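You operate a simulated robot arm through the tools that you are given. There is no shell and no other tool.

Carry out the task below with a simulated robot arm. There is one attempt and no reset: what you move stays moved.

## Task
Scrub the green stain off the basin, then fill and drain it.
Fine: use the brush and put it back, fill to the line, pump off, drain shut again. Set down upright: scrub brush. What is to be rubbed or washed off counts as gone when no trace of it is left.

Only the result counts: the job must be done as asked and must still hold three seconds after the hand-in. Knocking over, shifting, dropping, spilling or breaking anything else fails it.

## Robot
A 7-joint arm with a fingered hand, fixed in place. Base frame: the origin is on the floor under the middle of its stand, x ahead of it, y to its left, z up. Units: m, rad, N and s.
With the tool pointing down near the work surface it reaches from about 0.2 to 0.8 m from the base axis. Its first joint turns from -2.897 to 2.897 rad. Payload 4.9 kg.
Tool frame: the origin (TCP) lies between the finger pads and is the grasp point; the fingertips stand 0.032 m ahead of it; z points along the fingers, y is the line along which they close. The gripper opens to 0.192 m; its body begins 0.089 m behind the TCP. The gripper is a hand of 3 fingers: y runs from the thumb to the fingers, the wrist lies at [0, 0, -0.267] in the tool frame, and closing takes about 1.5 s.
Orientation is that of the tool frame in the base frame, as a unit quaternion [x, y, z, w]. With the fingers straight down and closing along the base's y, the tool's x points along the base's -x, its y along +y and its z along -z.

## Interface
- The arm moves only by the tool step_arm. Its argument "commands" is a list that holds one entry, the list of rows, each a list of 7 numbers: the turn, a rotation vector about the base's x, y, z in degrees, then the shift along the base's x, y, z in cm, then the closure, from 0 (fully open) to 1 (shut). In form: [[[wx, wy, wz, tx, ty, tz, gripper], ...]]. A call has 1 to 20 rows; each row is the pose to reach, as a shift and turn from the pose commanded when the call began. Rows are played at 5 a second. More than 0.05 m and 0.15 rad between two rows, or a gripper value outside its range, and nothing of the call is played. A pose out of reach is approached as far as the arm can. The call stops where the force on the tool passes 40 N (or 10 N more than at its start, if that is more) or the arm is blocked; 0.2 s more then pass. The fingers move at their own pace (about 0.153 m/s each) and stop on an object; they squeeze with about 29 N. The grip force told is the motor's: it shows also when the fingers shut on nothing. Time passes only in rows, and 0.2 s behind the last, so rows that repeat a pose let the fingers close. It gives the time, the measured TCP pose, the force on the tool (base axes), the opening and the grip force at its end, in the units of the frame above (readings bear some noise), with the torque about the TCP (base axes, N m) and any sound that the robot's microphone picked up.
- Cameras (640 x 400 px; columns grow to the right, rows downward): "scene" is fixed at [0.0512, 0.6515, 1.3146]; the picture's right is [0.12, -0.99, 0.00], its down [-0.96, -0.11, -0.26] and it looks along [0.26, 0.03, -0.97] (base axes); focal length 214 px, centre (320, 200). "wrist" rides on the gripper at [0.08, -0.046, -0.113] in the tool frame; the picture's right is [0.50, 0.87, 0.00], its down [-0.67, 0.39, -0.63] and it looks along [-0.55, 0.32, 0.78] (tool axes); focal length 226 px, centre (320, 200). There is no depth. A picture from a camera that has moved, and an enlarged one, comes with that camera's place and axes in the base frame and with its lens.
- camera(camera): a new picture of that camera. The clock stands still meanwhile.
- set_grasp(shape): the hand has 3 fingers and takes this shape, open, in about a second: jaw (thumb against the fingers, like two jaws); tri (thumb and two fingers); tip (a fingertip pinch); poke (one finger out to press); point (the index stretched); flat (the hand flat); cup (the hand cupped); fist (a fist). The gripper value then closes the fingers along that shape, each until it touches; the sizes above hold for jaw. It gives what a move gives, with no picture.
- close_up(camera, box): a new picture of the part [left, top, right, bottom] of that camera's present view, enlarged. The clock stands still meanwhile.
- hand_in(): hands the job in; it is judged then, once.

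Nothing tells you positions but the pictures and the camera data. Unless the task says otherwise, let go and move clear before handing in.

The tools are called as name(argument=value, ...) on one line, values as JSON. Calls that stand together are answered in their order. step_arm: Moves the arm, as the interface text tells. Its arguments: {"type":"object","properties":{"commands":{"type":"array","items":{"type":"array","items":{"type":"array","items":{"type":"number"}}}}},"required":["commands"]} The other tools are called the same way: set_grasp (shape) gives the hand a shape; camera (camera) takes a picture; close_up (camera, box) takes an enlarged picture of a part of a camera's view; hand_in () hands the job in.

At the start:

```text
time_s: 0.0
position: [0.2725, 0.349, 1.0317]
tcp_rot: [0.0, 1.0, 0.0, 0.0]
wrist_force: [0.0, 0.4, 0.1]
wrist_torque: [-0.02, -0.04, 0.02]
gripper_width: 0.1921
gripper_force: 0.1
shape: jaw
```

scene: 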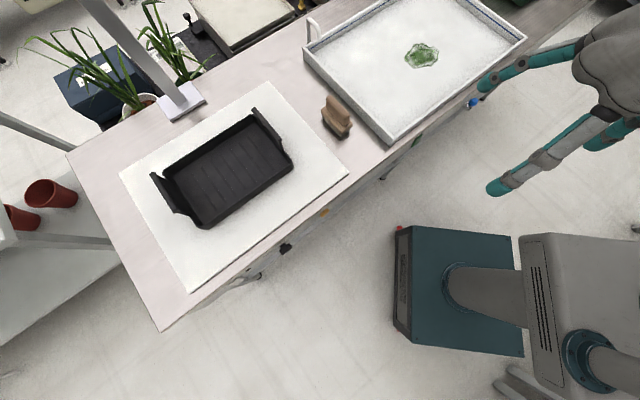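
wrist: 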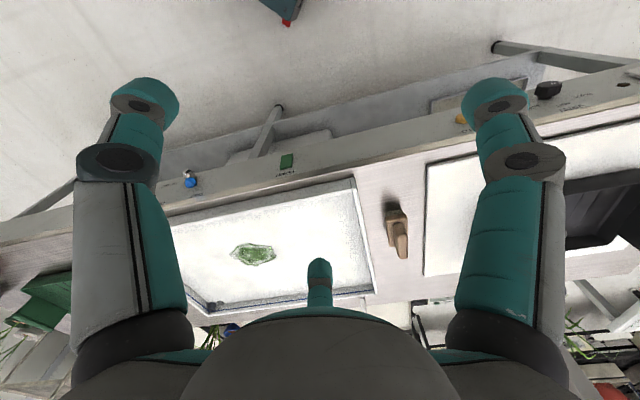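

I see a white basin with a green stain, a brown scrub brush beside it, and several controls on the bench's front edge (blue knob, green switch, orange and black ones). I'll look closer before moving anything.

close_up(camera="scene", box=[290, 0, 540, 156])

close_up(camera="scene", box=[230, 80, 480, 236])

close_up(camera="wrist", box=[160, 120, 400, 270])

close_up(camera="wrist", box=[400, 50, 640, 200])

```text
2.56 times, centred on (415, 78) of scene
camera zoom: at [0.0512, 0.6515, 1.3146], right [0.12, -0.99, 0.0], down [-0.96, -0.11, -0.26], along [0.26, 0.03, -0.97], focal length 549 px, centre (77, 512)
```

zoom: 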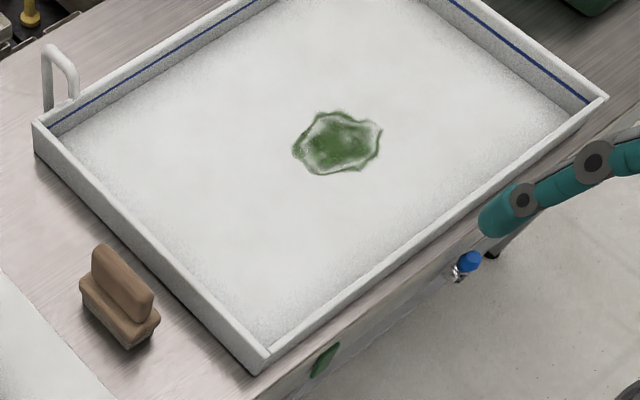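

```text
2.56 times, centred on (355, 158) of scene
camera zoom: at [0.0512, 0.6515, 1.3146], right [0.12, -0.99, 0.0], down [-0.96, -0.11, -0.26], along [0.26, 0.03, -0.97], focal length 549 px, centre (230, 308)
```

zoom: 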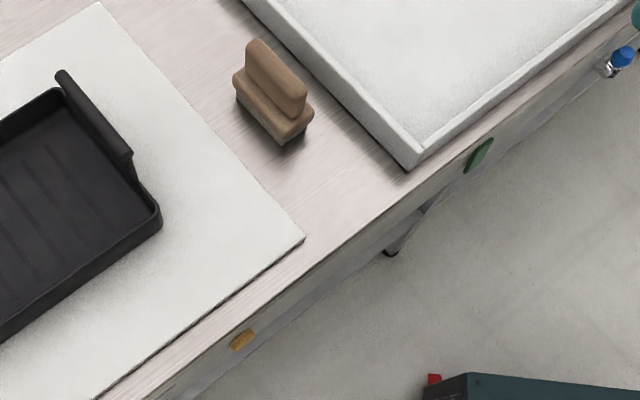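

```text
2.67 times, centred on (280, 195) of wrist
camera zoom: at [0.193, 0.3023, 1.1457], right [-0.5, 0.87, 0.0], down [0.67, 0.39, 0.63], along [0.55, 0.32, -0.78], focal length 603 px, centre (427, 213)
```

zoom: 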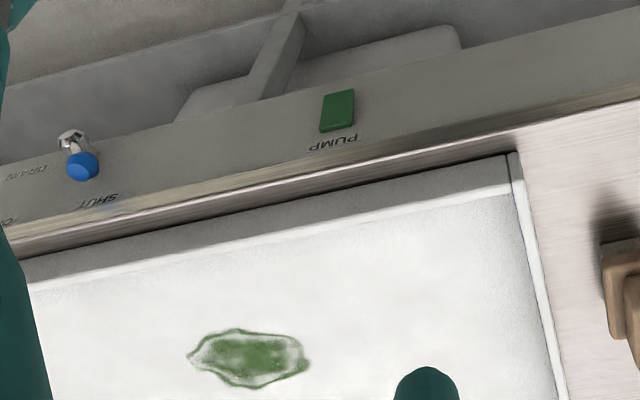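

```text
2.67 times, centred on (520, 125) of wrist
camera zoom: at [0.193, 0.3023, 1.1457], right [-0.5, 0.87, 0.0], down [0.67, 0.39, 0.63], along [0.55, 0.32, -0.78], focal length 603 px, centre (-213, 400)
```

zoom: 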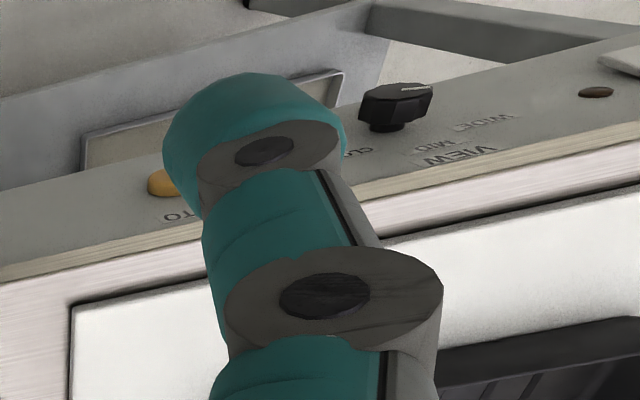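

Triangulating both views puts the basin floor at about z 0.766 and the stain near (0.71, 0.40), with the bench turned about 45° to the base. Next I'll enlarge the brush and the controls for better positions.

close_up(camera="wrist", box=[350, 180, 446, 280])

close_up(camera="scene", box=[300, 80, 380, 150])

close_up(camera="wrist", box=[150, 130, 310, 230])

close_up(camera="scene", box=[400, 80, 500, 160])

```text
4.00 times, centred on (398, 230) of wrist
camera zoom: at [0.193, 0.3023, 1.1457], right [-0.5, 0.87, 0.0], down [0.67, 0.39, 0.63], along [0.55, 0.32, -0.78], focal length 904 px, centre (8, 80)
```

zoom: 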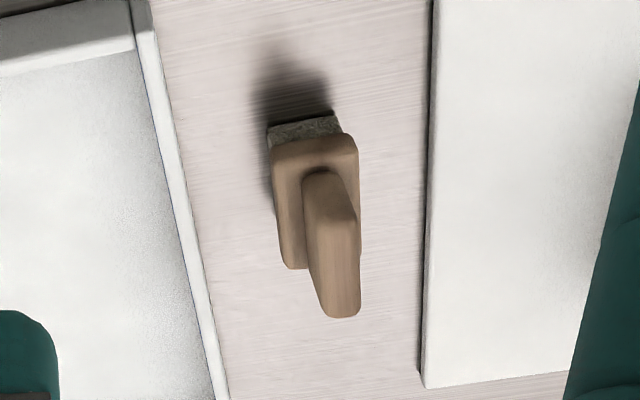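

```text
5.71 times, centred on (340, 115) of scene
camera zoom: at [0.0512, 0.6515, 1.3146], right [0.12, -0.99, 0.0], down [-0.96, -0.11, -0.26], along [0.26, 0.03, -0.97], focal length 1226 px, centre (206, 686)
```

zoom: 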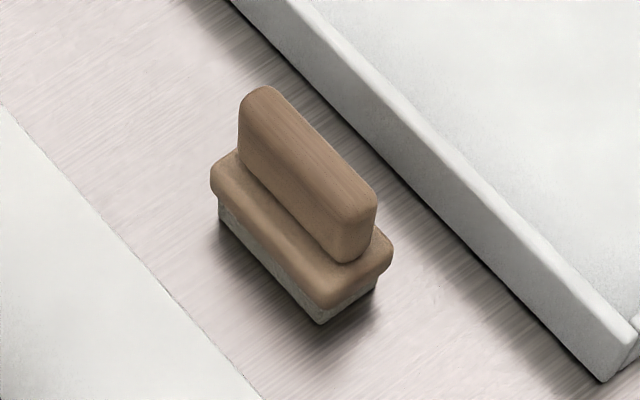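

```text
4.00 times, centred on (230, 180) of wrist
camera zoom: at [0.193, 0.3023, 1.1457], right [-0.5, 0.87, 0.0], down [0.67, 0.39, 0.63], along [0.55, 0.32, -0.78], focal length 904 px, centre (680, 280)
```

zoom: 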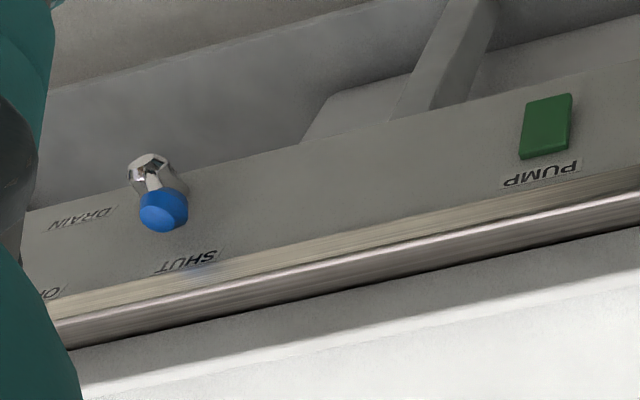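

```text
5.00 times, centred on (450, 120) of scene
camera zoom: at [0.0512, 0.6515, 1.3146], right [0.12, -0.99, 0.0], down [-0.96, -0.11, -0.26], along [0.26, 0.03, -0.97], focal length 1072 px, centre (-330, 600)
```

zoom: 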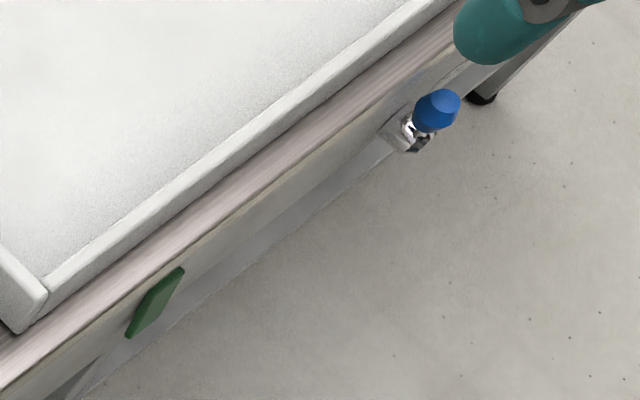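

The blue drain lever sits near (0.633, 0.186, 0.682), the green pump button near (0.472, 0.371, 0.663), and the brush handle top near (0.437, 0.649, 0.835) with its ridge running along (0.7, 0.7). I'll bring the wrist camera in front of the panel, clear of the bench, to see how the lever and button work.

step_arm(commands=[[[0, 0, 1.5, 1.27, -2.4, -2.3, 0], [0, 0, 3, 2.54, -4.8, -4.6, 0], [0, 0, 4.5, 3.81, -7.2, -6.9, 0], [0, 0, 6, 5.08, -9.6, -9.2, 0], [0, 0, 7.5, 6.35, -12, -11.5, 0], [0, 0, 9, 7.62, -14.4, -13.8, 0], [0, 0, 10.5, 8.89, -16.8, -16.1, 0], [0, 0, 12, 10.16, -19.2, -18.4, 0], [0, 0, 13.5, 11.43, -21.6, -20.7, 0], [0, 0, 15, 12.7, -24, -23, 0]]])

camera(camera="wrist")

camera(camera="scene")

```text
time_s: 2.2
position: [0.3988, 0.1073, 0.8019]
tcp_rot: [-0.132, 0.991, 0.0, 0.0]
wrist_force: [-0.3, 0.5, 0.4]
wrist_torque: [0.05, 0.01, 0.0]
gripper_width: 0.1918
gripper_force: 0.1
shape: jaw
```

```text
taken
camera wrist: at [0.3351, 0.0426, 0.9147], right [-0.71, 0.71, 0.0], down [0.55, 0.55, 0.63], along [0.45, 0.45, -0.78], focal length 226 px, centre (320, 200)
```

wrist: 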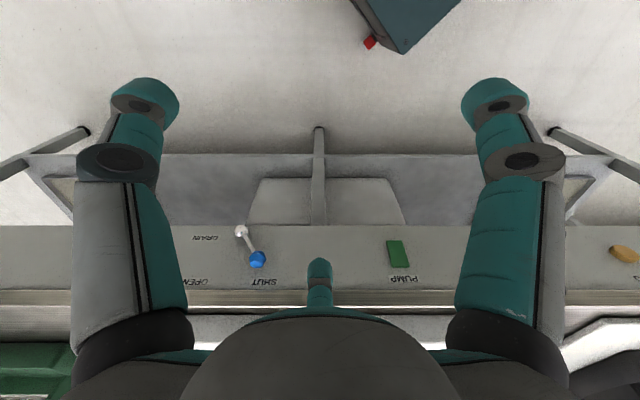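

```text
taken
```

scene: 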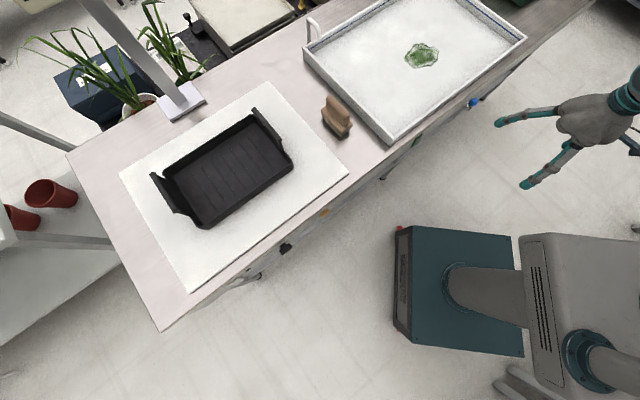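

close_up(camera="wrist", box=[180, 210, 308, 290])

close_up(camera="wrist", box=[360, 220, 456, 290])

close_up(camera="scene", box=[440, 80, 504, 120])

```text
5.00 times, centred on (244, 250) of wrist
camera zoom: at [0.3351, 0.0426, 0.9147], right [-0.71, 0.71, 0.0], down [0.55, 0.55, 0.63], along [0.45, 0.45, -0.78], focal length 1130 px, centre (700, -50)
```

zoom: 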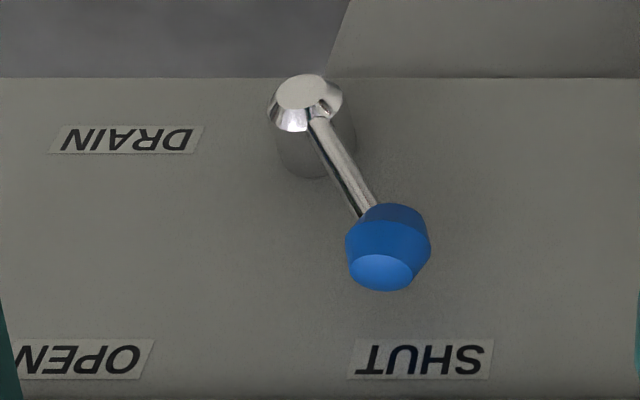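

```text
5.71 times, centred on (408, 255) of wrist
camera zoom: at [0.3351, 0.0426, 0.9147], right [-0.71, 0.71, 0.0], down [0.55, 0.55, 0.63], along [0.45, 0.45, -0.78], focal length 1292 px, centre (-183, -114)
```

zoom: 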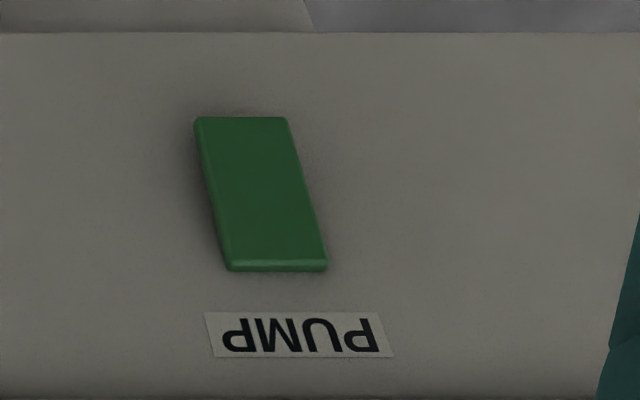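

```text
10.00 times, centred on (472, 100) of scene
camera zoom: at [0.0512, 0.6515, 1.3146], right [0.12, -0.99, 0.0], down [-0.96, -0.11, -0.26], along [0.26, 0.03, -0.97], focal length 2145 px, centre (-1200, 1200)
```

zoom: 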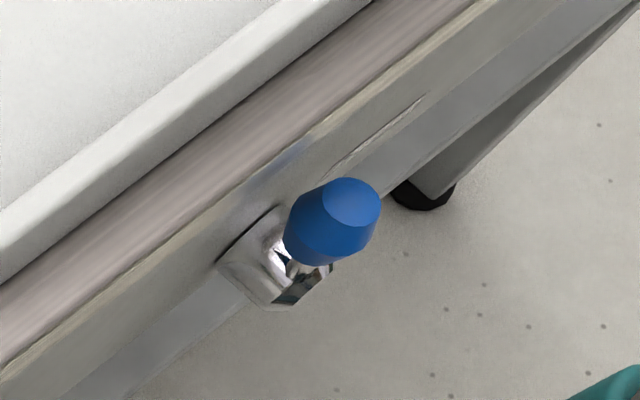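

The drain lever turns about a hub at roughly s 0.35, z 0.63. Its knob now points up-left to SHUT, and OPEN is its mirror image up-right; the pump is a green rectangular push button. The bench runs at exactly 45°, so I'll raise the hand, turn it to match, and go above the brush.

step_arm(commands=[[[0, 0, 0, 0, 0, 4, 0], [0, 0, 0, 0, 0, 8, 0], [0, 0, 0, 0, 1, 12, 0], [0, 0, 2, 0, 4, 15, 0], [0, 0, 4, 0, 8, 17, 0.2], [0, 0, 7, 0, 12, 18, 0.2], [0, 0, 10, 0, 16, 18, 0.2], [0, 0, 13, 0, 20, 18, 0.2], [0, 0, 16, 0, 24, 18, 0.2], [0, 0, 19, 0, 28, 18, 0.2], [0, 0, 22, 0, 32, 18, 0.2], [0, 0, 25, 0, 36, 18, 0.2], [0, 0, 28, 0, 40, 18, 0.2], [0, 0, 30, 0, 44, 18, 0.2], [0, 0, 30, 1, 47, 18, 0.2], [0, 0, 30, 1, 47, 18, 0.2]]])

camera(camera="wrist")

camera(camera="scene")

```text
time_s: 5.6
position: [0.4084, 0.5775, 0.9818]
tcp_rot: [-0.383, 0.924, 0.001, 0.001]
wrist_force: [-0.1, 0.3, 0.6]
wrist_torque: [-0.01, 0.01, 0.0]
gripper_width: 0.154
gripper_force: 0.1
shape: jaw
```

```text
taken
camera wrist: at [0.3859, 0.4897, 1.0951], right [-0.97, 0.26, 0.0], down [0.2, 0.75, 0.63], along [0.16, 0.61, -0.78], focal length 226 px, centre (320, 200)
```

wrist: 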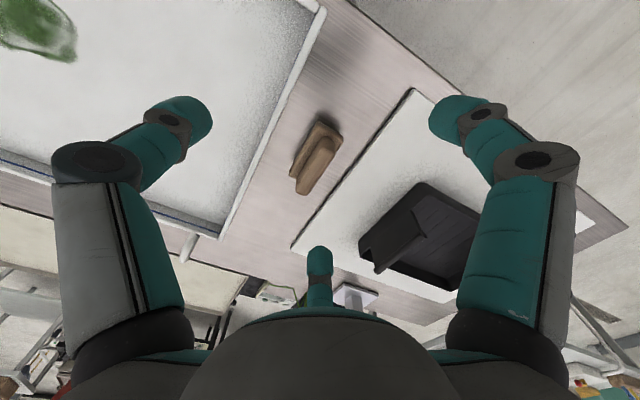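

```text
taken
```

scene: 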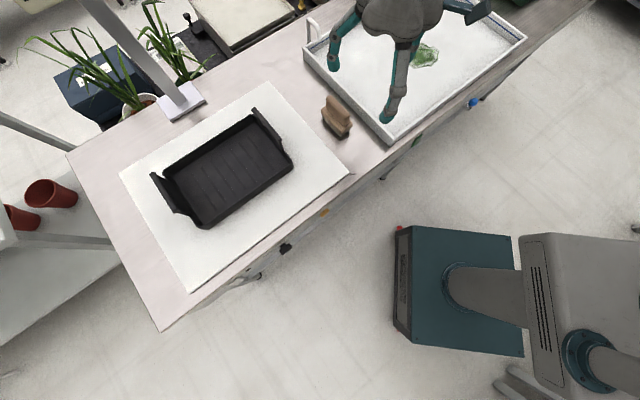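

The hand is above the basin side near the brush, with the thumb toward the basin and two fingers toward the mat, spread wide. Before gripping I'll close it in the air to see how the fingers converge.

step_arm(commands=[[[0, 0, 0, 0, 0, 0, 0.6], [0, 0, 0, 0, 0, 0, 0.6], [0, 0, 0, 0, 0, 0, 0.6], [0, 0, 0, 0, 0, 0, 0.6], [0, 0, 0, 0, 0, 0, 0.6]]])

camera(camera="wrist")

close_up(camera="scene", box=[290, 0, 500, 140])

```text
time_s: 6.8
position: [0.409, 0.5781, 0.9818]
tcp_rot: [-0.382, 0.924, 0.0, 0.0]
wrist_force: [0.2, -0.1, 0.1]
wrist_torque: [0.01, -0.01, -0.02]
gripper_width: 0.0774
gripper_force: 0.1
shape: jaw
```

```text
taken
camera wrist: at [0.3859, 0.4895, 1.0951], right [-0.97, 0.26, 0.0], down [0.2, 0.75, 0.63], along [0.16, 0.61, -0.78], focal length 226 px, centre (320, 200)
```

wrist: 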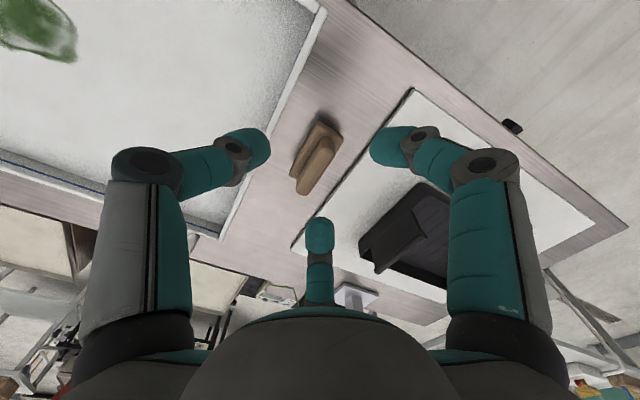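

```text
2.86 times, centred on (395, 70) of scene
camera zoom: at [0.0512, 0.6515, 1.3146], right [0.12, -0.99, 0.0], down [-0.96, -0.11, -0.26], along [0.26, 0.03, -0.97], focal length 613 px, centre (106, 571)
```

zoom: 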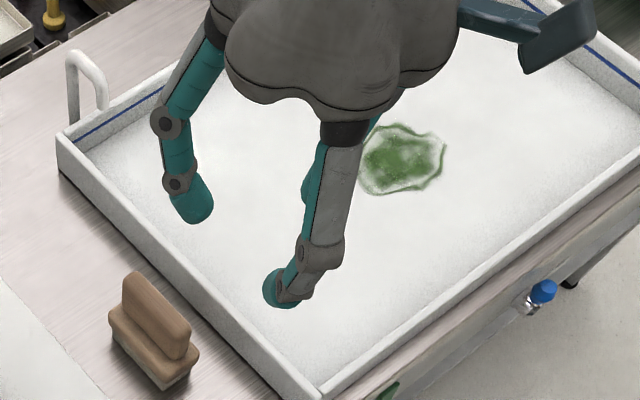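

The jaw shape closes centrically, like a three-prong chuck. I'll check the "tip" and "tri" shapes for a better pinch on the narrow ridge handle.

set_grasp(shape="tip")

camera(camera="wrist")

close_up(camera="scene", box=[290, 0, 500, 140])

```text
time_s: 7.7
position: [0.4086, 0.5787, 0.9822]
tcp_rot: [-0.383, 0.924, 0.0, 0.001]
wrist_force: [-0.9, 0.5, 0.4]
wrist_torque: [0.03, -0.01, 0.01]
gripper_width: 0.1918
gripper_force: 0.0
shape: tip
```

```text
taken
camera wrist: at [0.3859, 0.4895, 1.0951], right [-0.97, 0.26, 0.0], down [0.2, 0.75, 0.63], along [0.16, 0.61, -0.78], focal length 226 px, centre (320, 200)
```

wrist: 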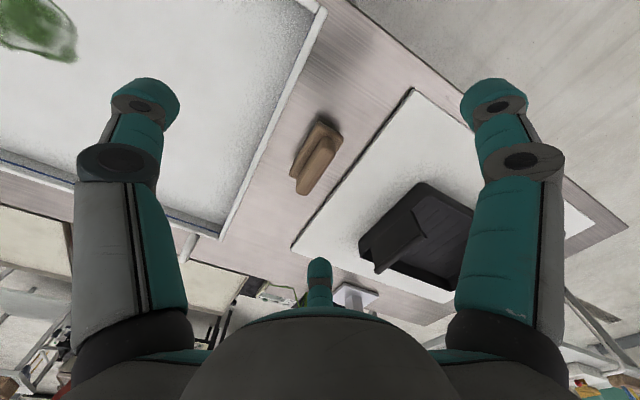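

```text
2.86 times, centred on (395, 70) of scene
camera zoom: at [0.0512, 0.6515, 1.3146], right [0.12, -0.99, 0.0], down [-0.96, -0.11, -0.26], along [0.26, 0.03, -0.97], focal length 613 px, centre (106, 571)
```

zoom: 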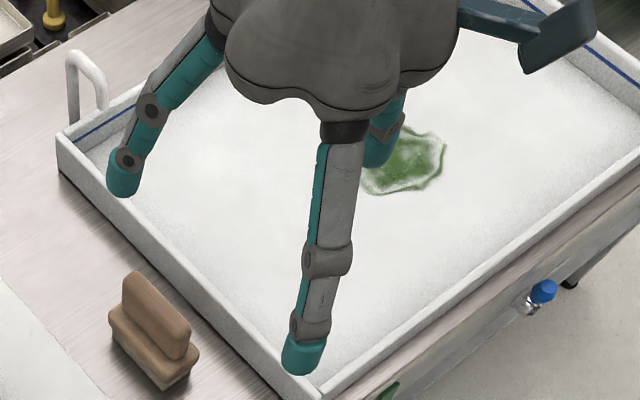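

step_arm(commands=[[[0, 0, 0, 0, 0, 0, 0.8], [0, 0, 0, 0, 0, 0, 0.8], [0, 0, 0, 0, 0, 0, 0.8], [0, 0, 0, 0, 0, 0, 0.8], [0, 0, 0, 0, 0, 0, 0.8], [0, 0, 0, 0, 0, 0, 0.8]]])

camera(camera="wrist")

set_grasp(shape="tri")

step_arm(commands=[[[0, 0, 0, 0, 0, 0, 0.8], [0, 0, 0, 0, 0, 0, 0.8], [0, 0, 0, 0, 0, 0, 0.8], [0, 0, 0, 0, 0, 0, 0.8], [0, 0, 0, 0, 0, 0, 0.8], [0, 0, 0, 0, 0, 0, 0.8]]])

camera(camera="wrist")

set_grasp(shape="jaw")

step_arm(commands=[[[0, 0, 0, 0, 0, 0, 0.8], [0, 0, 0, 0, 0, 0, 0.8], [0, 0, 0, 0, 0, 0, 0.8], [0, 0, 0, 0, 0, 0, 0.8], [0, 0, 0, 0, 0, 0, 0.8], [0, 0, 0, 0, 0, 0, 0.8]]])

camera(camera="wrist")

```text
time_s: 9.1
position: [0.4092, 0.5777, 0.9824]
tcp_rot: [-0.383, 0.924, 0.0, 0.0]
wrist_force: [0.5, 0.1, 0.2]
wrist_torque: [0.02, 0.02, 0.0]
gripper_width: 0.039
gripper_force: 0.1
shape: tip
```

```text
taken
camera wrist: at [0.3859, 0.4895, 1.0951], right [-0.97, 0.26, 0.0], down [0.2, 0.75, 0.63], along [0.16, 0.61, -0.78], focal length 226 px, centre (320, 200)
```

wrist: 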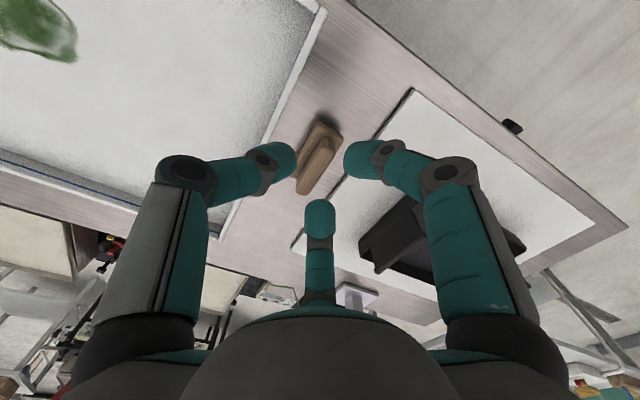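

```text
time_s: 10.0
position: [0.4092, 0.5781, 0.9817]
tcp_rot: [-0.382, 0.924, 0.0, 0.0]
wrist_force: [-0.1, 0.2, 0.7]
wrist_torque: [-0.02, 0.04, 0.04]
gripper_width: 0.1921
gripper_force: 0.1
shape: tri
```

```text
time_s: 11.4
position: [0.4085, 0.5788, 0.9815]
tcp_rot: [-0.383, 0.924, -0.001, 0.0]
wrist_force: [0.0, 0.2, -0.4]
wrist_torque: [-0.01, 0.0, -0.04]
gripper_width: 0.0387
gripper_force: 0.0
shape: tri
```

```text
taken
camera wrist: at [0.3859, 0.4895, 1.0951], right [-0.97, 0.26, 0.0], down [0.2, 0.75, 0.63], along [0.16, 0.61, -0.78], focal length 226 px, centre (320, 200)
```

wrist: 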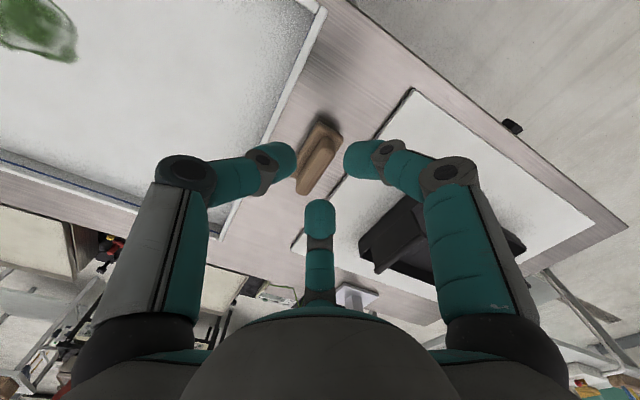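

```text
time_s: 12.3
position: [0.4084, 0.5778, 0.9818]
tcp_rot: [-0.382, 0.924, 0.001, -0.001]
wrist_force: [-0.5, -0.2, -0.2]
wrist_torque: [0.0, 0.01, -0.01]
gripper_width: 0.1918
gripper_force: 0.0
shape: jaw
```

```text
time_s: 13.7
position: [0.4093, 0.5784, 0.9822]
tcp_rot: [-0.383, 0.924, 0.0, 0.0]
wrist_force: [-0.6, -0.1, 0.3]
wrist_torque: [-0.01, -0.01, -0.02]
gripper_width: 0.0386
gripper_force: 0.0
shape: jaw
```

```text
taken
camera wrist: at [0.3859, 0.4895, 1.0951], right [-0.97, 0.26, 0.0], down [0.2, 0.75, 0.63], along [0.16, 0.61, -0.78], focal length 226 px, centre (320, 200)
```

wrist: 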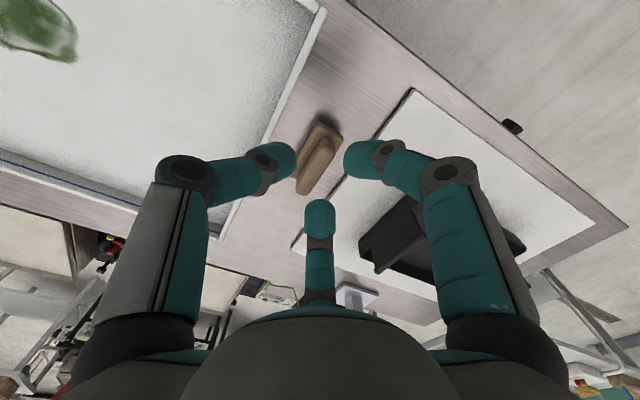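

All three pinch shapes are the same centric closure: the thumb will press the middle of one handle side and the two fingers press near the ends of the other, which suits the 7 cm ridge. I'll test the reach with the tool straight down over the far side of the stain, well above the basin.

step_arm(commands=[[[0, 0, 0, 3.48, -2.03, -0.8, 0.5], [0, 0, 0, 6.96, -4.06, -1.6, 0.5], [0, 0, 0, 10.44, -6.09, -2.4, 0.5], [0, 0, 0, 13.92, -8.12, -3.2, 0.5], [0, 0, 0, 17.4, -10.15, -4.0, 0.5], [0, 0, 0, 20.88, -12.18, -4.8, 0.5], [0, 0, 0, 24.36, -14.21, -5.6, 0.5], [0, 0, 0, 27.84, -16.24, -6.4, 0.5], [0, 0, 0, 31.32, -18.27, -7.2, 0.5], [0, 0, 0, 34.8, -20.3, -8, 0.5], [0, 0, 0, 34.8, -20.3, -10, 0.5], [0, 0, 0, 34.8, -20.3, -10, 0.5]]])

camera(camera="wrist")

camera(camera="scene")

```text
time_s: 16.3
position: [0.7258, 0.3544, 0.8774]
tcp_rot: [-0.383, 0.924, 0.0, 0.0]
wrist_force: [-0.4, -0.1, -0.8]
wrist_torque: [-0.05, -0.01, -0.02]
gripper_width: 0.0957
gripper_force: 0.0
shape: jaw
out of reach, approached as far as the arm can: row 9, 10, 11, 12
```

```text
taken
camera wrist: at [0.7027, 0.2662, 0.9906], right [-0.97, 0.26, 0.0], down [0.2, 0.75, 0.63], along [0.16, 0.61, -0.78], focal length 226 px, centre (320, 200)
```

wrist: 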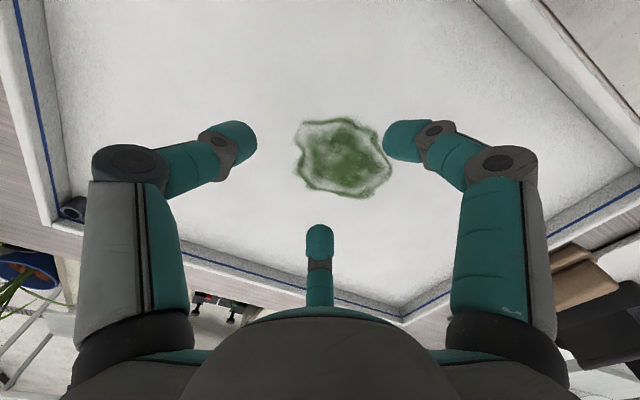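

```text
taken
```

scene: 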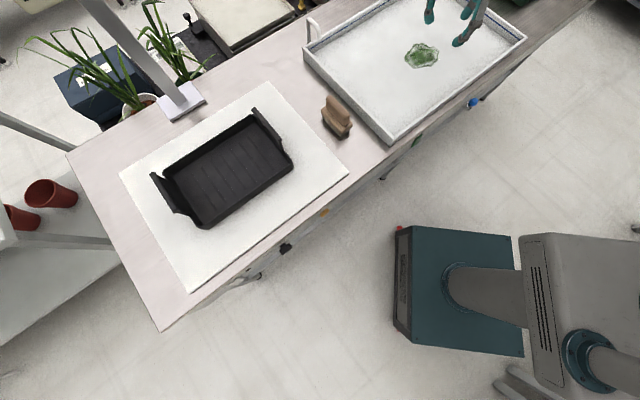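

Straight down the arm stops at about r 0.81, so I'll pitch the hand about 15° outward to cover the whole stain with a flat brush. I'm moving back above the brush with that tilt to refine its position.

step_arm(commands=[[[0, 0, 0, -1, 1, 2, 0.5], [1.06, -1.06, 0, -4, 3.5, 4, 0.5], [2.12, -2.12, 0, -7, 6, 6, 0.5], [3.18, -3.18, 0, -10.5, 9, 7, 0.5], [4.24, -4.24, 0, -14, 12, 7, 0.5], [5.3, -5.3, 0, -17.5, 15, 7, 0.5], [6.36, -6.36, 0, -21, 18, 7, 0.5], [7.42, -7.42, 0, -24.5, 21, 7, 0.5], [8.48, -8.48, 0, -28, 24, 7, 0.5], [9.54, -9.54, 0, -31, 26.5, 7, 0.5], [10.6, -10.6, 0, -32, 27.4, 7, 0.5], [10.6, -10.6, 0, -32, 27.4, 7, 0.5]]])

camera(camera="wrist")

close_up(camera="scene", box=[280, 40, 440, 140])

```text
time_s: 18.9
position: [0.4056, 0.6302, 0.9481]
tcp_rot: [-0.38, 0.916, 0.05, 0.121]
wrist_force: [0.0, 0.4, -0.3]
wrist_torque: [0.0, 0.01, 0.0]
gripper_width: 0.0957
gripper_force: 0.1
shape: jaw
```

```text
taken
camera wrist: at [0.3633, 0.5224, 1.0364], right [-0.95, 0.27, -0.13], down [0.07, 0.62, 0.78], along [0.29, 0.74, -0.61], focal length 226 px, centre (320, 200)
```

wrist: 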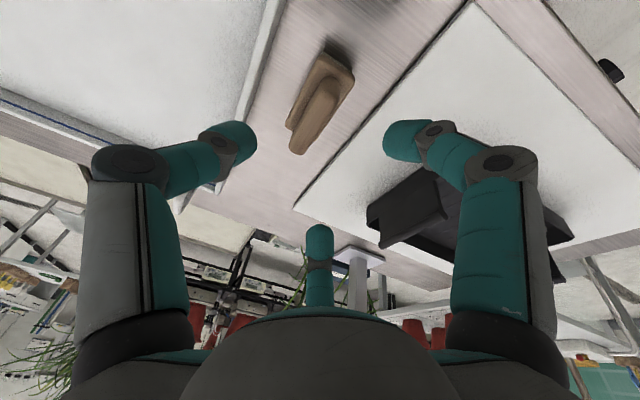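

```text
4.00 times, centred on (360, 90) of scene
camera zoom: at [0.0512, 0.6515, 1.3146], right [0.12, -0.99, 0.0], down [-0.96, -0.11, -0.26], along [0.26, 0.03, -0.97], focal length 858 px, centre (160, 640)
```

zoom: 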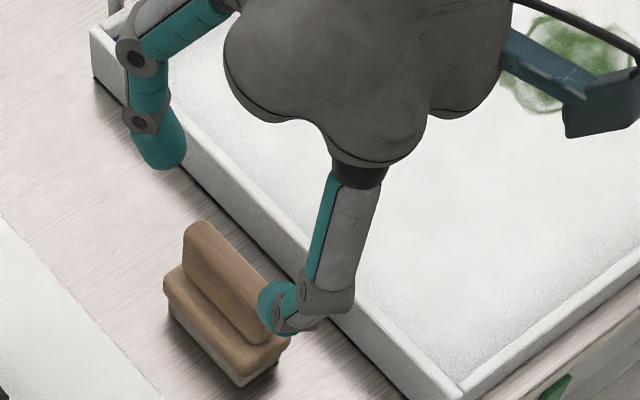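

close_up(camera="wrist", box=[260, 30, 388, 160])

close_up(camera="scene", box=[310, 86, 374, 146])

```text
3.08 times, centred on (324, 95) of wrist
camera zoom: at [0.3633, 0.5224, 1.0364], right [-0.95, 0.27, -0.13], down [0.07, 0.62, 0.78], along [0.29, 0.74, -0.61], focal length 696 px, centre (308, 523)
```

zoom: 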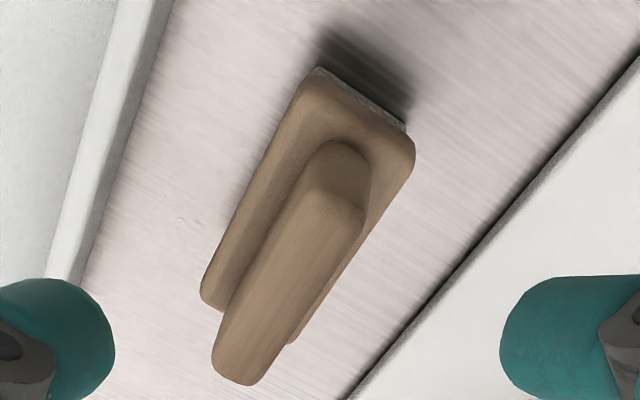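

```text
6.67 times, centred on (342, 116) of scene
camera zoom: at [0.0512, 0.6515, 1.3146], right [0.12, -0.99, 0.0], down [-0.96, -0.11, -0.26], along [0.26, 0.03, -0.97], focal length 1430 px, centre (173, 760)
```

zoom: 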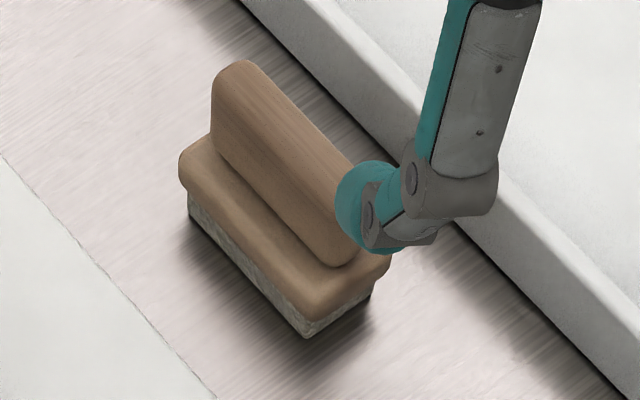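

The refined handle centre is about (0.4365, 0.6485) with its top at z ≈ 0.835; the basin rim is at about 0.795 and the thumb clears it. I'll line up over the handle with the fingers half open and come down to just above it.

step_arm(commands=[[[0, 0, 0, 1.3, 0.7, 0, 0.5], [0, 0, 0, 2.64, 1.38, -1, 0.5], [0, 0, 0, 2.64, 1.38, -3, 0.5], [0, 0, 0, 2.64, 1.38, -5, 0.5], [0, 0, 0, 2.64, 1.38, -6.5, 0.5], [0, 0, 0, 2.64, 1.38, -8, 0.5], [0, 0, 0, 2.64, 1.38, -8, 0.5]]])

camera(camera="wrist")

close_up(camera="scene", box=[290, 50, 418, 130])

```text
time_s: 20.5
position: [0.4309, 0.643, 0.8684]
tcp_rot: [-0.379, 0.916, 0.05, 0.12]
wrist_force: [1.1, -0.1, 1.3]
wrist_torque: [-0.01, 0.0, 0.0]
gripper_width: 0.0957
gripper_force: 0.1
shape: jaw
```

```text
taken
camera wrist: at [0.3896, 0.5357, 0.9564], right [-0.95, 0.27, -0.13], down [0.07, 0.62, 0.78], along [0.29, 0.74, -0.61], focal length 226 px, centre (320, 200)
```

wrist: 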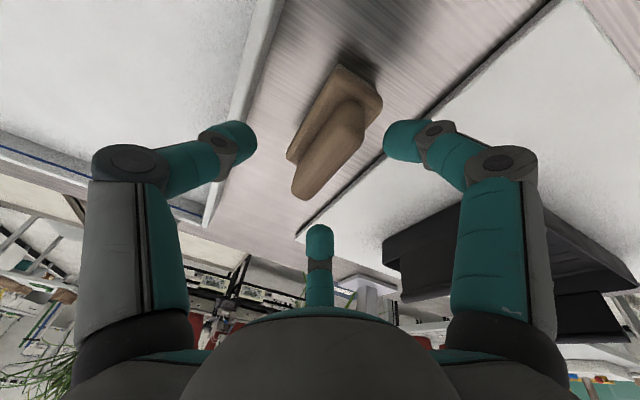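

```text
5.00 times, centred on (354, 90) of scene
camera zoom: at [0.0512, 0.6515, 1.3146], right [0.12, -0.99, 0.0], down [-0.96, -0.11, -0.26], along [0.26, 0.03, -0.97], focal length 1072 px, centre (150, 750)
```

zoom: 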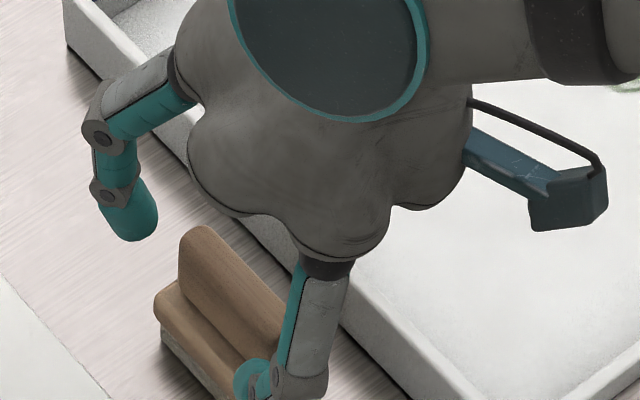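

close_up(camera="wrist", box=[256, 50, 416, 210])

```text
2.50 times, centred on (336, 130) of wrist
camera zoom: at [0.3896, 0.5357, 0.9564], right [-0.95, 0.27, -0.13], down [0.07, 0.62, 0.78], along [0.29, 0.74, -0.61], focal length 565 px, centre (280, 375)
```

zoom: 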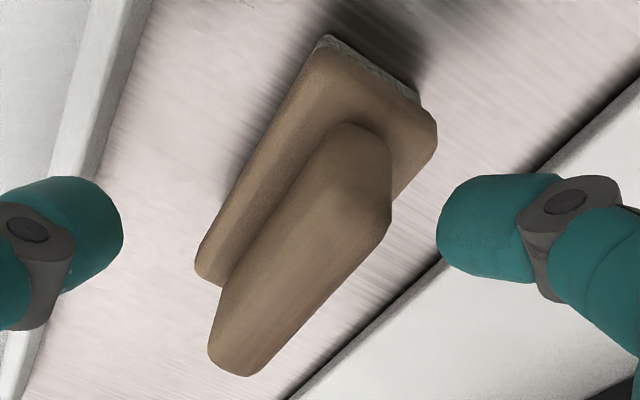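

The wrist close-up confirms the alignment within a few mm. To get better finger overlap on the handle I'll cut the tilt to 10°, which still reaches the stain, then lower until the tips are just above the brush block.

step_arm(commands=[[[-1.2, 1.2, 0, 0.1, 0.1, -0.6, 0.5], [-2.4, 2.4, 0, 0.1, 0.1, -1.2, 0.5], [-3.53, 3.53, 0, 0.1, 0.1, -1.8, 0.5], [-3.53, 3.53, 0, 0.1, 0.1, -2.3, 0.5], [-3.53, 3.53, 0, 0.1, 0.1, -2.6, 0.5], [-3.53, 3.53, 0, 0.1, 0.1, -2.6, 0.5]]])

camera(camera="wrist")

close_up(camera="scene", box=[290, 60, 418, 140])

```text
time_s: 21.9
position: [0.4323, 0.6438, 0.842]
tcp_rot: [-0.381, 0.92, 0.034, 0.08]
wrist_force: [-1.2, -0.1, 0.1]
wrist_torque: [0.02, 0.01, 0.03]
gripper_width: 0.096
gripper_force: 0.1
shape: jaw
```

```text
taken
camera wrist: at [0.3962, 0.542, 0.9397], right [-0.96, 0.26, -0.09], down [0.12, 0.66, 0.74], along [0.25, 0.7, -0.67], focal length 226 px, centre (320, 200)
```

wrist: 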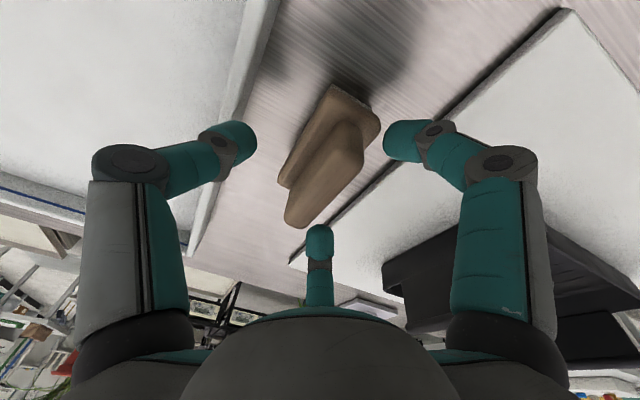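

```text
5.00 times, centred on (354, 100) of scene
camera zoom: at [0.0512, 0.6515, 1.3146], right [0.12, -0.99, 0.0], down [-0.96, -0.11, -0.26], along [0.26, 0.03, -0.97], focal length 1072 px, centre (150, 700)
```

zoom: 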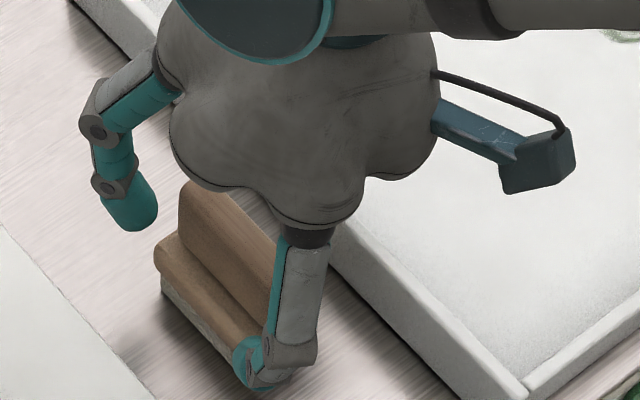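

The fingers straddle the handle symmetrically, with no contact force. I'll close on it now.

step_arm(commands=[[[0, 0, 0, 0, 0, 0, 0.6], [0, 0, 0, 0, 0, 0, 0.7], [0, 0, 0, 0, 0, 0, 0.8], [0, 0, 0, 0, 0, 0, 0.9], [0, 0, 0, 0, 0, 0, 1], [0, 0, 0, 0, 0, 0, 1], [0, 0, 0, 0, 0, 0, 1], [0, 0, 0, 0, 0, 0, 1], [0, 0, 0, 0, 0, 0, 1]]])

camera(camera="wrist")

close_up(camera="scene", box=[290, 60, 418, 140])

```text
time_s: 23.9
position: [0.4325, 0.6447, 0.8414]
tcp_rot: [-0.381, 0.92, 0.033, 0.08]
wrist_force: [-0.1, 0.0, 0.1]
wrist_torque: [-0.01, -0.01, 0.02]
gripper_width: 0.0222
gripper_force: 29.2
shape: jaw
```

```text
taken
camera wrist: at [0.3962, 0.5421, 0.9398], right [-0.96, 0.26, -0.09], down [0.12, 0.66, 0.74], along [0.25, 0.7, -0.67], focal length 226 px, centre (320, 200)
```

wrist: 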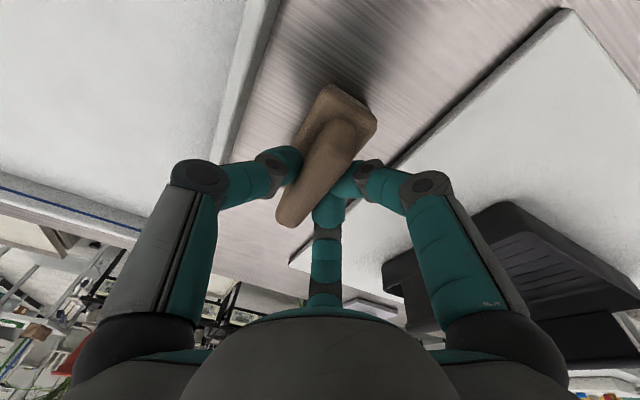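

```text
5.00 times, centred on (354, 100) of scene
camera zoom: at [0.0512, 0.6515, 1.3146], right [0.12, -0.99, 0.0], down [-0.96, -0.11, -0.26], along [0.26, 0.03, -0.97], focal length 1072 px, centre (150, 700)
```

zoom: 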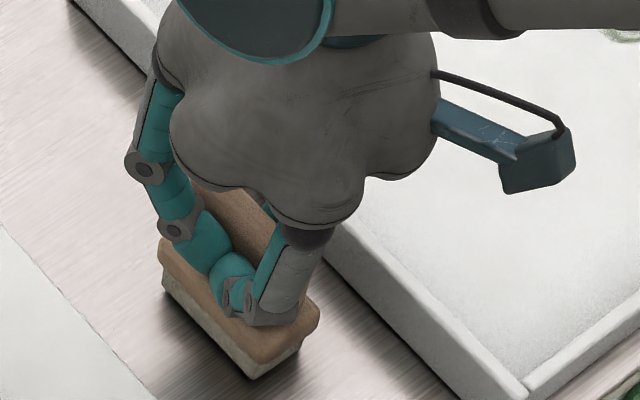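

The grip is solid: opening 0.022 m, 29 N. I note the put-back pose as TCP (0.4325, 0.6447, 0.842). I'll lift straight up and check the hold.

step_arm(commands=[[[0, 0, 0, 0, 0, 1, 1], [0, 0, 0, 0, 0, 3, 1], [0, 0, 0, 0, 0, 6, 1], [0, 0, 0, 0, 0, 9, 1], [0, 0, 0, 0, 0, 11, 1], [0, 0, 0, 0, 0, 11, 1]]])

camera(camera="wrist")

close_up(camera="scene", box=[290, 30, 450, 140])

```text
time_s: 25.3
position: [0.4306, 0.6444, 0.9527]
tcp_rot: [-0.381, 0.92, 0.033, 0.08]
wrist_force: [-0.5, 0.1, -1.0]
wrist_torque: [-0.02, 0.02, 0.0]
gripper_width: 0.0223
gripper_force: 29.2
shape: jaw
```

```text
taken
camera wrist: at [0.3953, 0.5424, 1.0503], right [-0.96, 0.26, -0.09], down [0.12, 0.66, 0.74], along [0.25, 0.7, -0.67], focal length 226 px, centre (320, 200)
```

wrist: 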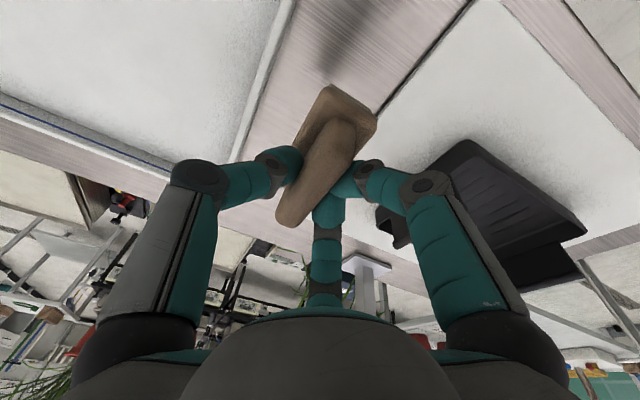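

```text
3.64 times, centred on (370, 85) of scene
camera zoom: at [0.0512, 0.6515, 1.3146], right [0.12, -0.99, 0.0], down [-0.96, -0.11, -0.26], along [0.26, 0.03, -0.97], focal length 780 px, centre (138, 618)
```

zoom: 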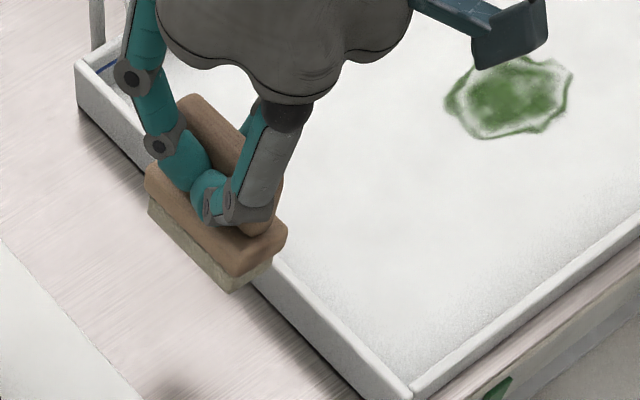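

The brush lifted cleanly and stays level with its bristles down. Next I carry it over the rim to above the stain.

step_arm(commands=[[[0, 0, 0, 2.8, -2.5, 0, 1], [0, 0, 0, 5.9, -5.2, 0, 1], [0, 0, 0, 9.0, -8.0, 0, 1], [0, 0, 0, 12.2, -10.9, 0, 1], [0, 0, 0, 15.4, -13.8, 0, 1], [0, 0, 0, 18.6, -16.7, 0, 1], [0, 0, 0, 21.8, -19.5, 0, 1], [0, 0, 0, 25.0, -22.3, -1, 1], [0, 0, 0, 28.0, -25.1, -3, 1], [0, 0, 0, 28.0, -25.1, -5, 1], [0, 0, 0, 28.0, -25.1, -6.5, 1], [0, 0, 0, 28.0, -25.1, -6.5, 1]]])

camera(camera="wrist")

close_up(camera="scene", box=[360, 0, 520, 100])

```text
time_s: 27.9
position: [0.7126, 0.3928, 0.888]
tcp_rot: [-0.381, 0.92, 0.033, 0.081]
wrist_force: [-0.4, -0.8, -1.3]
wrist_torque: [0.03, 0.05, 0.0]
gripper_width: 0.0224
gripper_force: 28.9
shape: jaw
```

```text
taken
camera wrist: at [0.6765, 0.2914, 0.9848], right [-0.96, 0.26, -0.09], down [0.12, 0.66, 0.74], along [0.25, 0.7, -0.67], focal length 226 px, centre (320, 200)
```

wrist: 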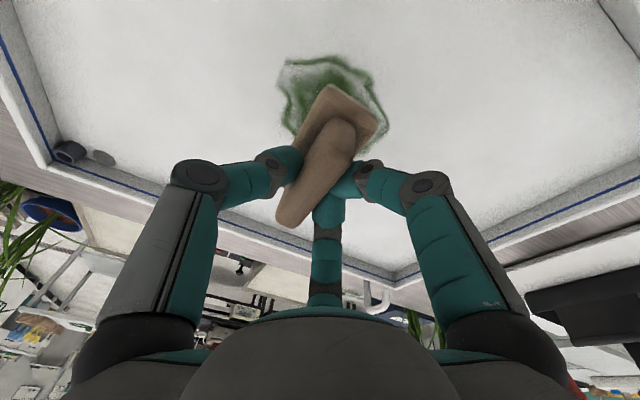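

```text
4.00 times, centred on (440, 50) of scene
camera zoom: at [0.0512, 0.6515, 1.3146], right [0.12, -0.99, 0.0], down [-0.96, -0.11, -0.26], along [0.26, 0.03, -0.97], focal length 858 px, centre (-160, 800)
```

zoom: 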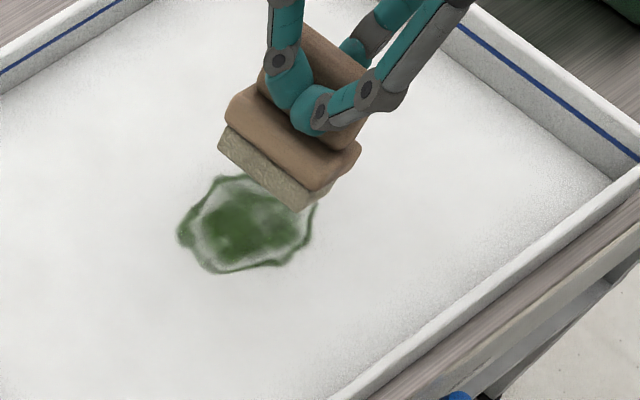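

The brush hovers about 3 cm above the stain's far half. I'll lower it gently to find the floor.

step_arm(commands=[[[0, 0, 0, 0, 0, -1, 1], [0, 0, 0, 0, 0, -1.8, 1], [0, 0, 0, 0, 0, -2.2, 1], [0, 0, 0, 0, 0, -2.4, 1], [0, 0, 0, 0, 0, -2.6, 1]]])

close_up(camera="scene", box=[360, 0, 520, 100])

```text
time_s: 29.1
position: [0.7124, 0.3932, 0.8606]
tcp_rot: [-0.381, 0.92, 0.033, 0.08]
wrist_force: [-0.4, 0.6, -1.5]
wrist_torque: [0.04, -0.01, 0.02]
gripper_width: 0.0223
gripper_force: 28.9
shape: jaw
```

```text
4.00 times, centred on (440, 50) of scene
camera zoom: at [0.0512, 0.6515, 1.3146], right [0.12, -0.99, 0.0], down [-0.96, -0.11, -0.26], along [0.26, 0.03, -0.97], focal length 858 px, centre (-160, 800)
```

zoom: 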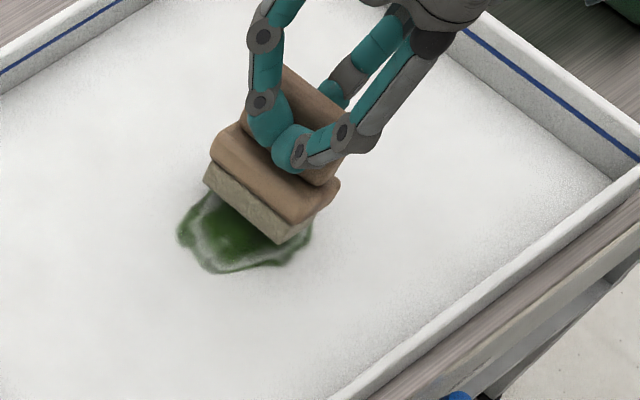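

step_arm(commands=[[[0, 0, 0, 0, 0, -0.2, 1], [0, 0, 0, 0, 0, -0.4, 1], [0, 0, 0, 0, 0, -0.6, 1]]])

```text
time_s: 29.9
position: [0.7124, 0.394, 0.856]
tcp_rot: [-0.382, 0.92, 0.034, 0.08]
wrist_force: [-0.1, 0.2, -0.4]
wrist_torque: [-0.02, -0.01, 0.01]
gripper_width: 0.0226
gripper_force: 29.1
shape: jaw
```

step_arm(commands=[[[0, 0, 0, 0, 0, -0.15, 1], [0, 0, 0, 0, 0, -0.3, 1], [0, 0, 0, 0, 0, -0.3, 1]]])

close_up(camera="scene", box=[390, 10, 486, 70])

camera(camera="wrist")

```text
time_s: 30.7
position: [0.7119, 0.3925, 0.8513]
tcp_rot: [-0.382, 0.92, 0.033, 0.08]
wrist_force: [-0.4, 0.0, -0.5]
wrist_torque: [0.01, 0.01, -0.04]
gripper_width: 0.0227
gripper_force: 28.6
shape: jaw
```

```text
6.67 times, centred on (438, 40) of scene
camera zoom: at [0.0512, 0.6515, 1.3146], right [0.12, -0.99, 0.0], down [-0.96, -0.11, -0.26], along [0.26, 0.03, -0.97], focal length 1430 px, centre (-467, 1267)
```

zoom: 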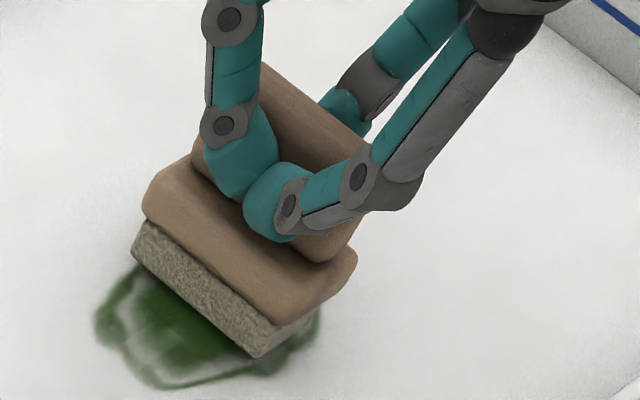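

```text
taken
camera wrist: at [0.676, 0.2915, 0.9497], right [-0.96, 0.26, -0.09], down [0.12, 0.66, 0.74], along [0.25, 0.7, -0.67], focal length 226 px, centre (320, 200)
```

wrist: 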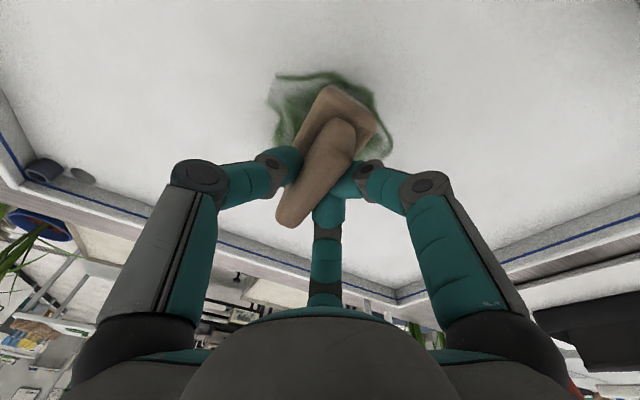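

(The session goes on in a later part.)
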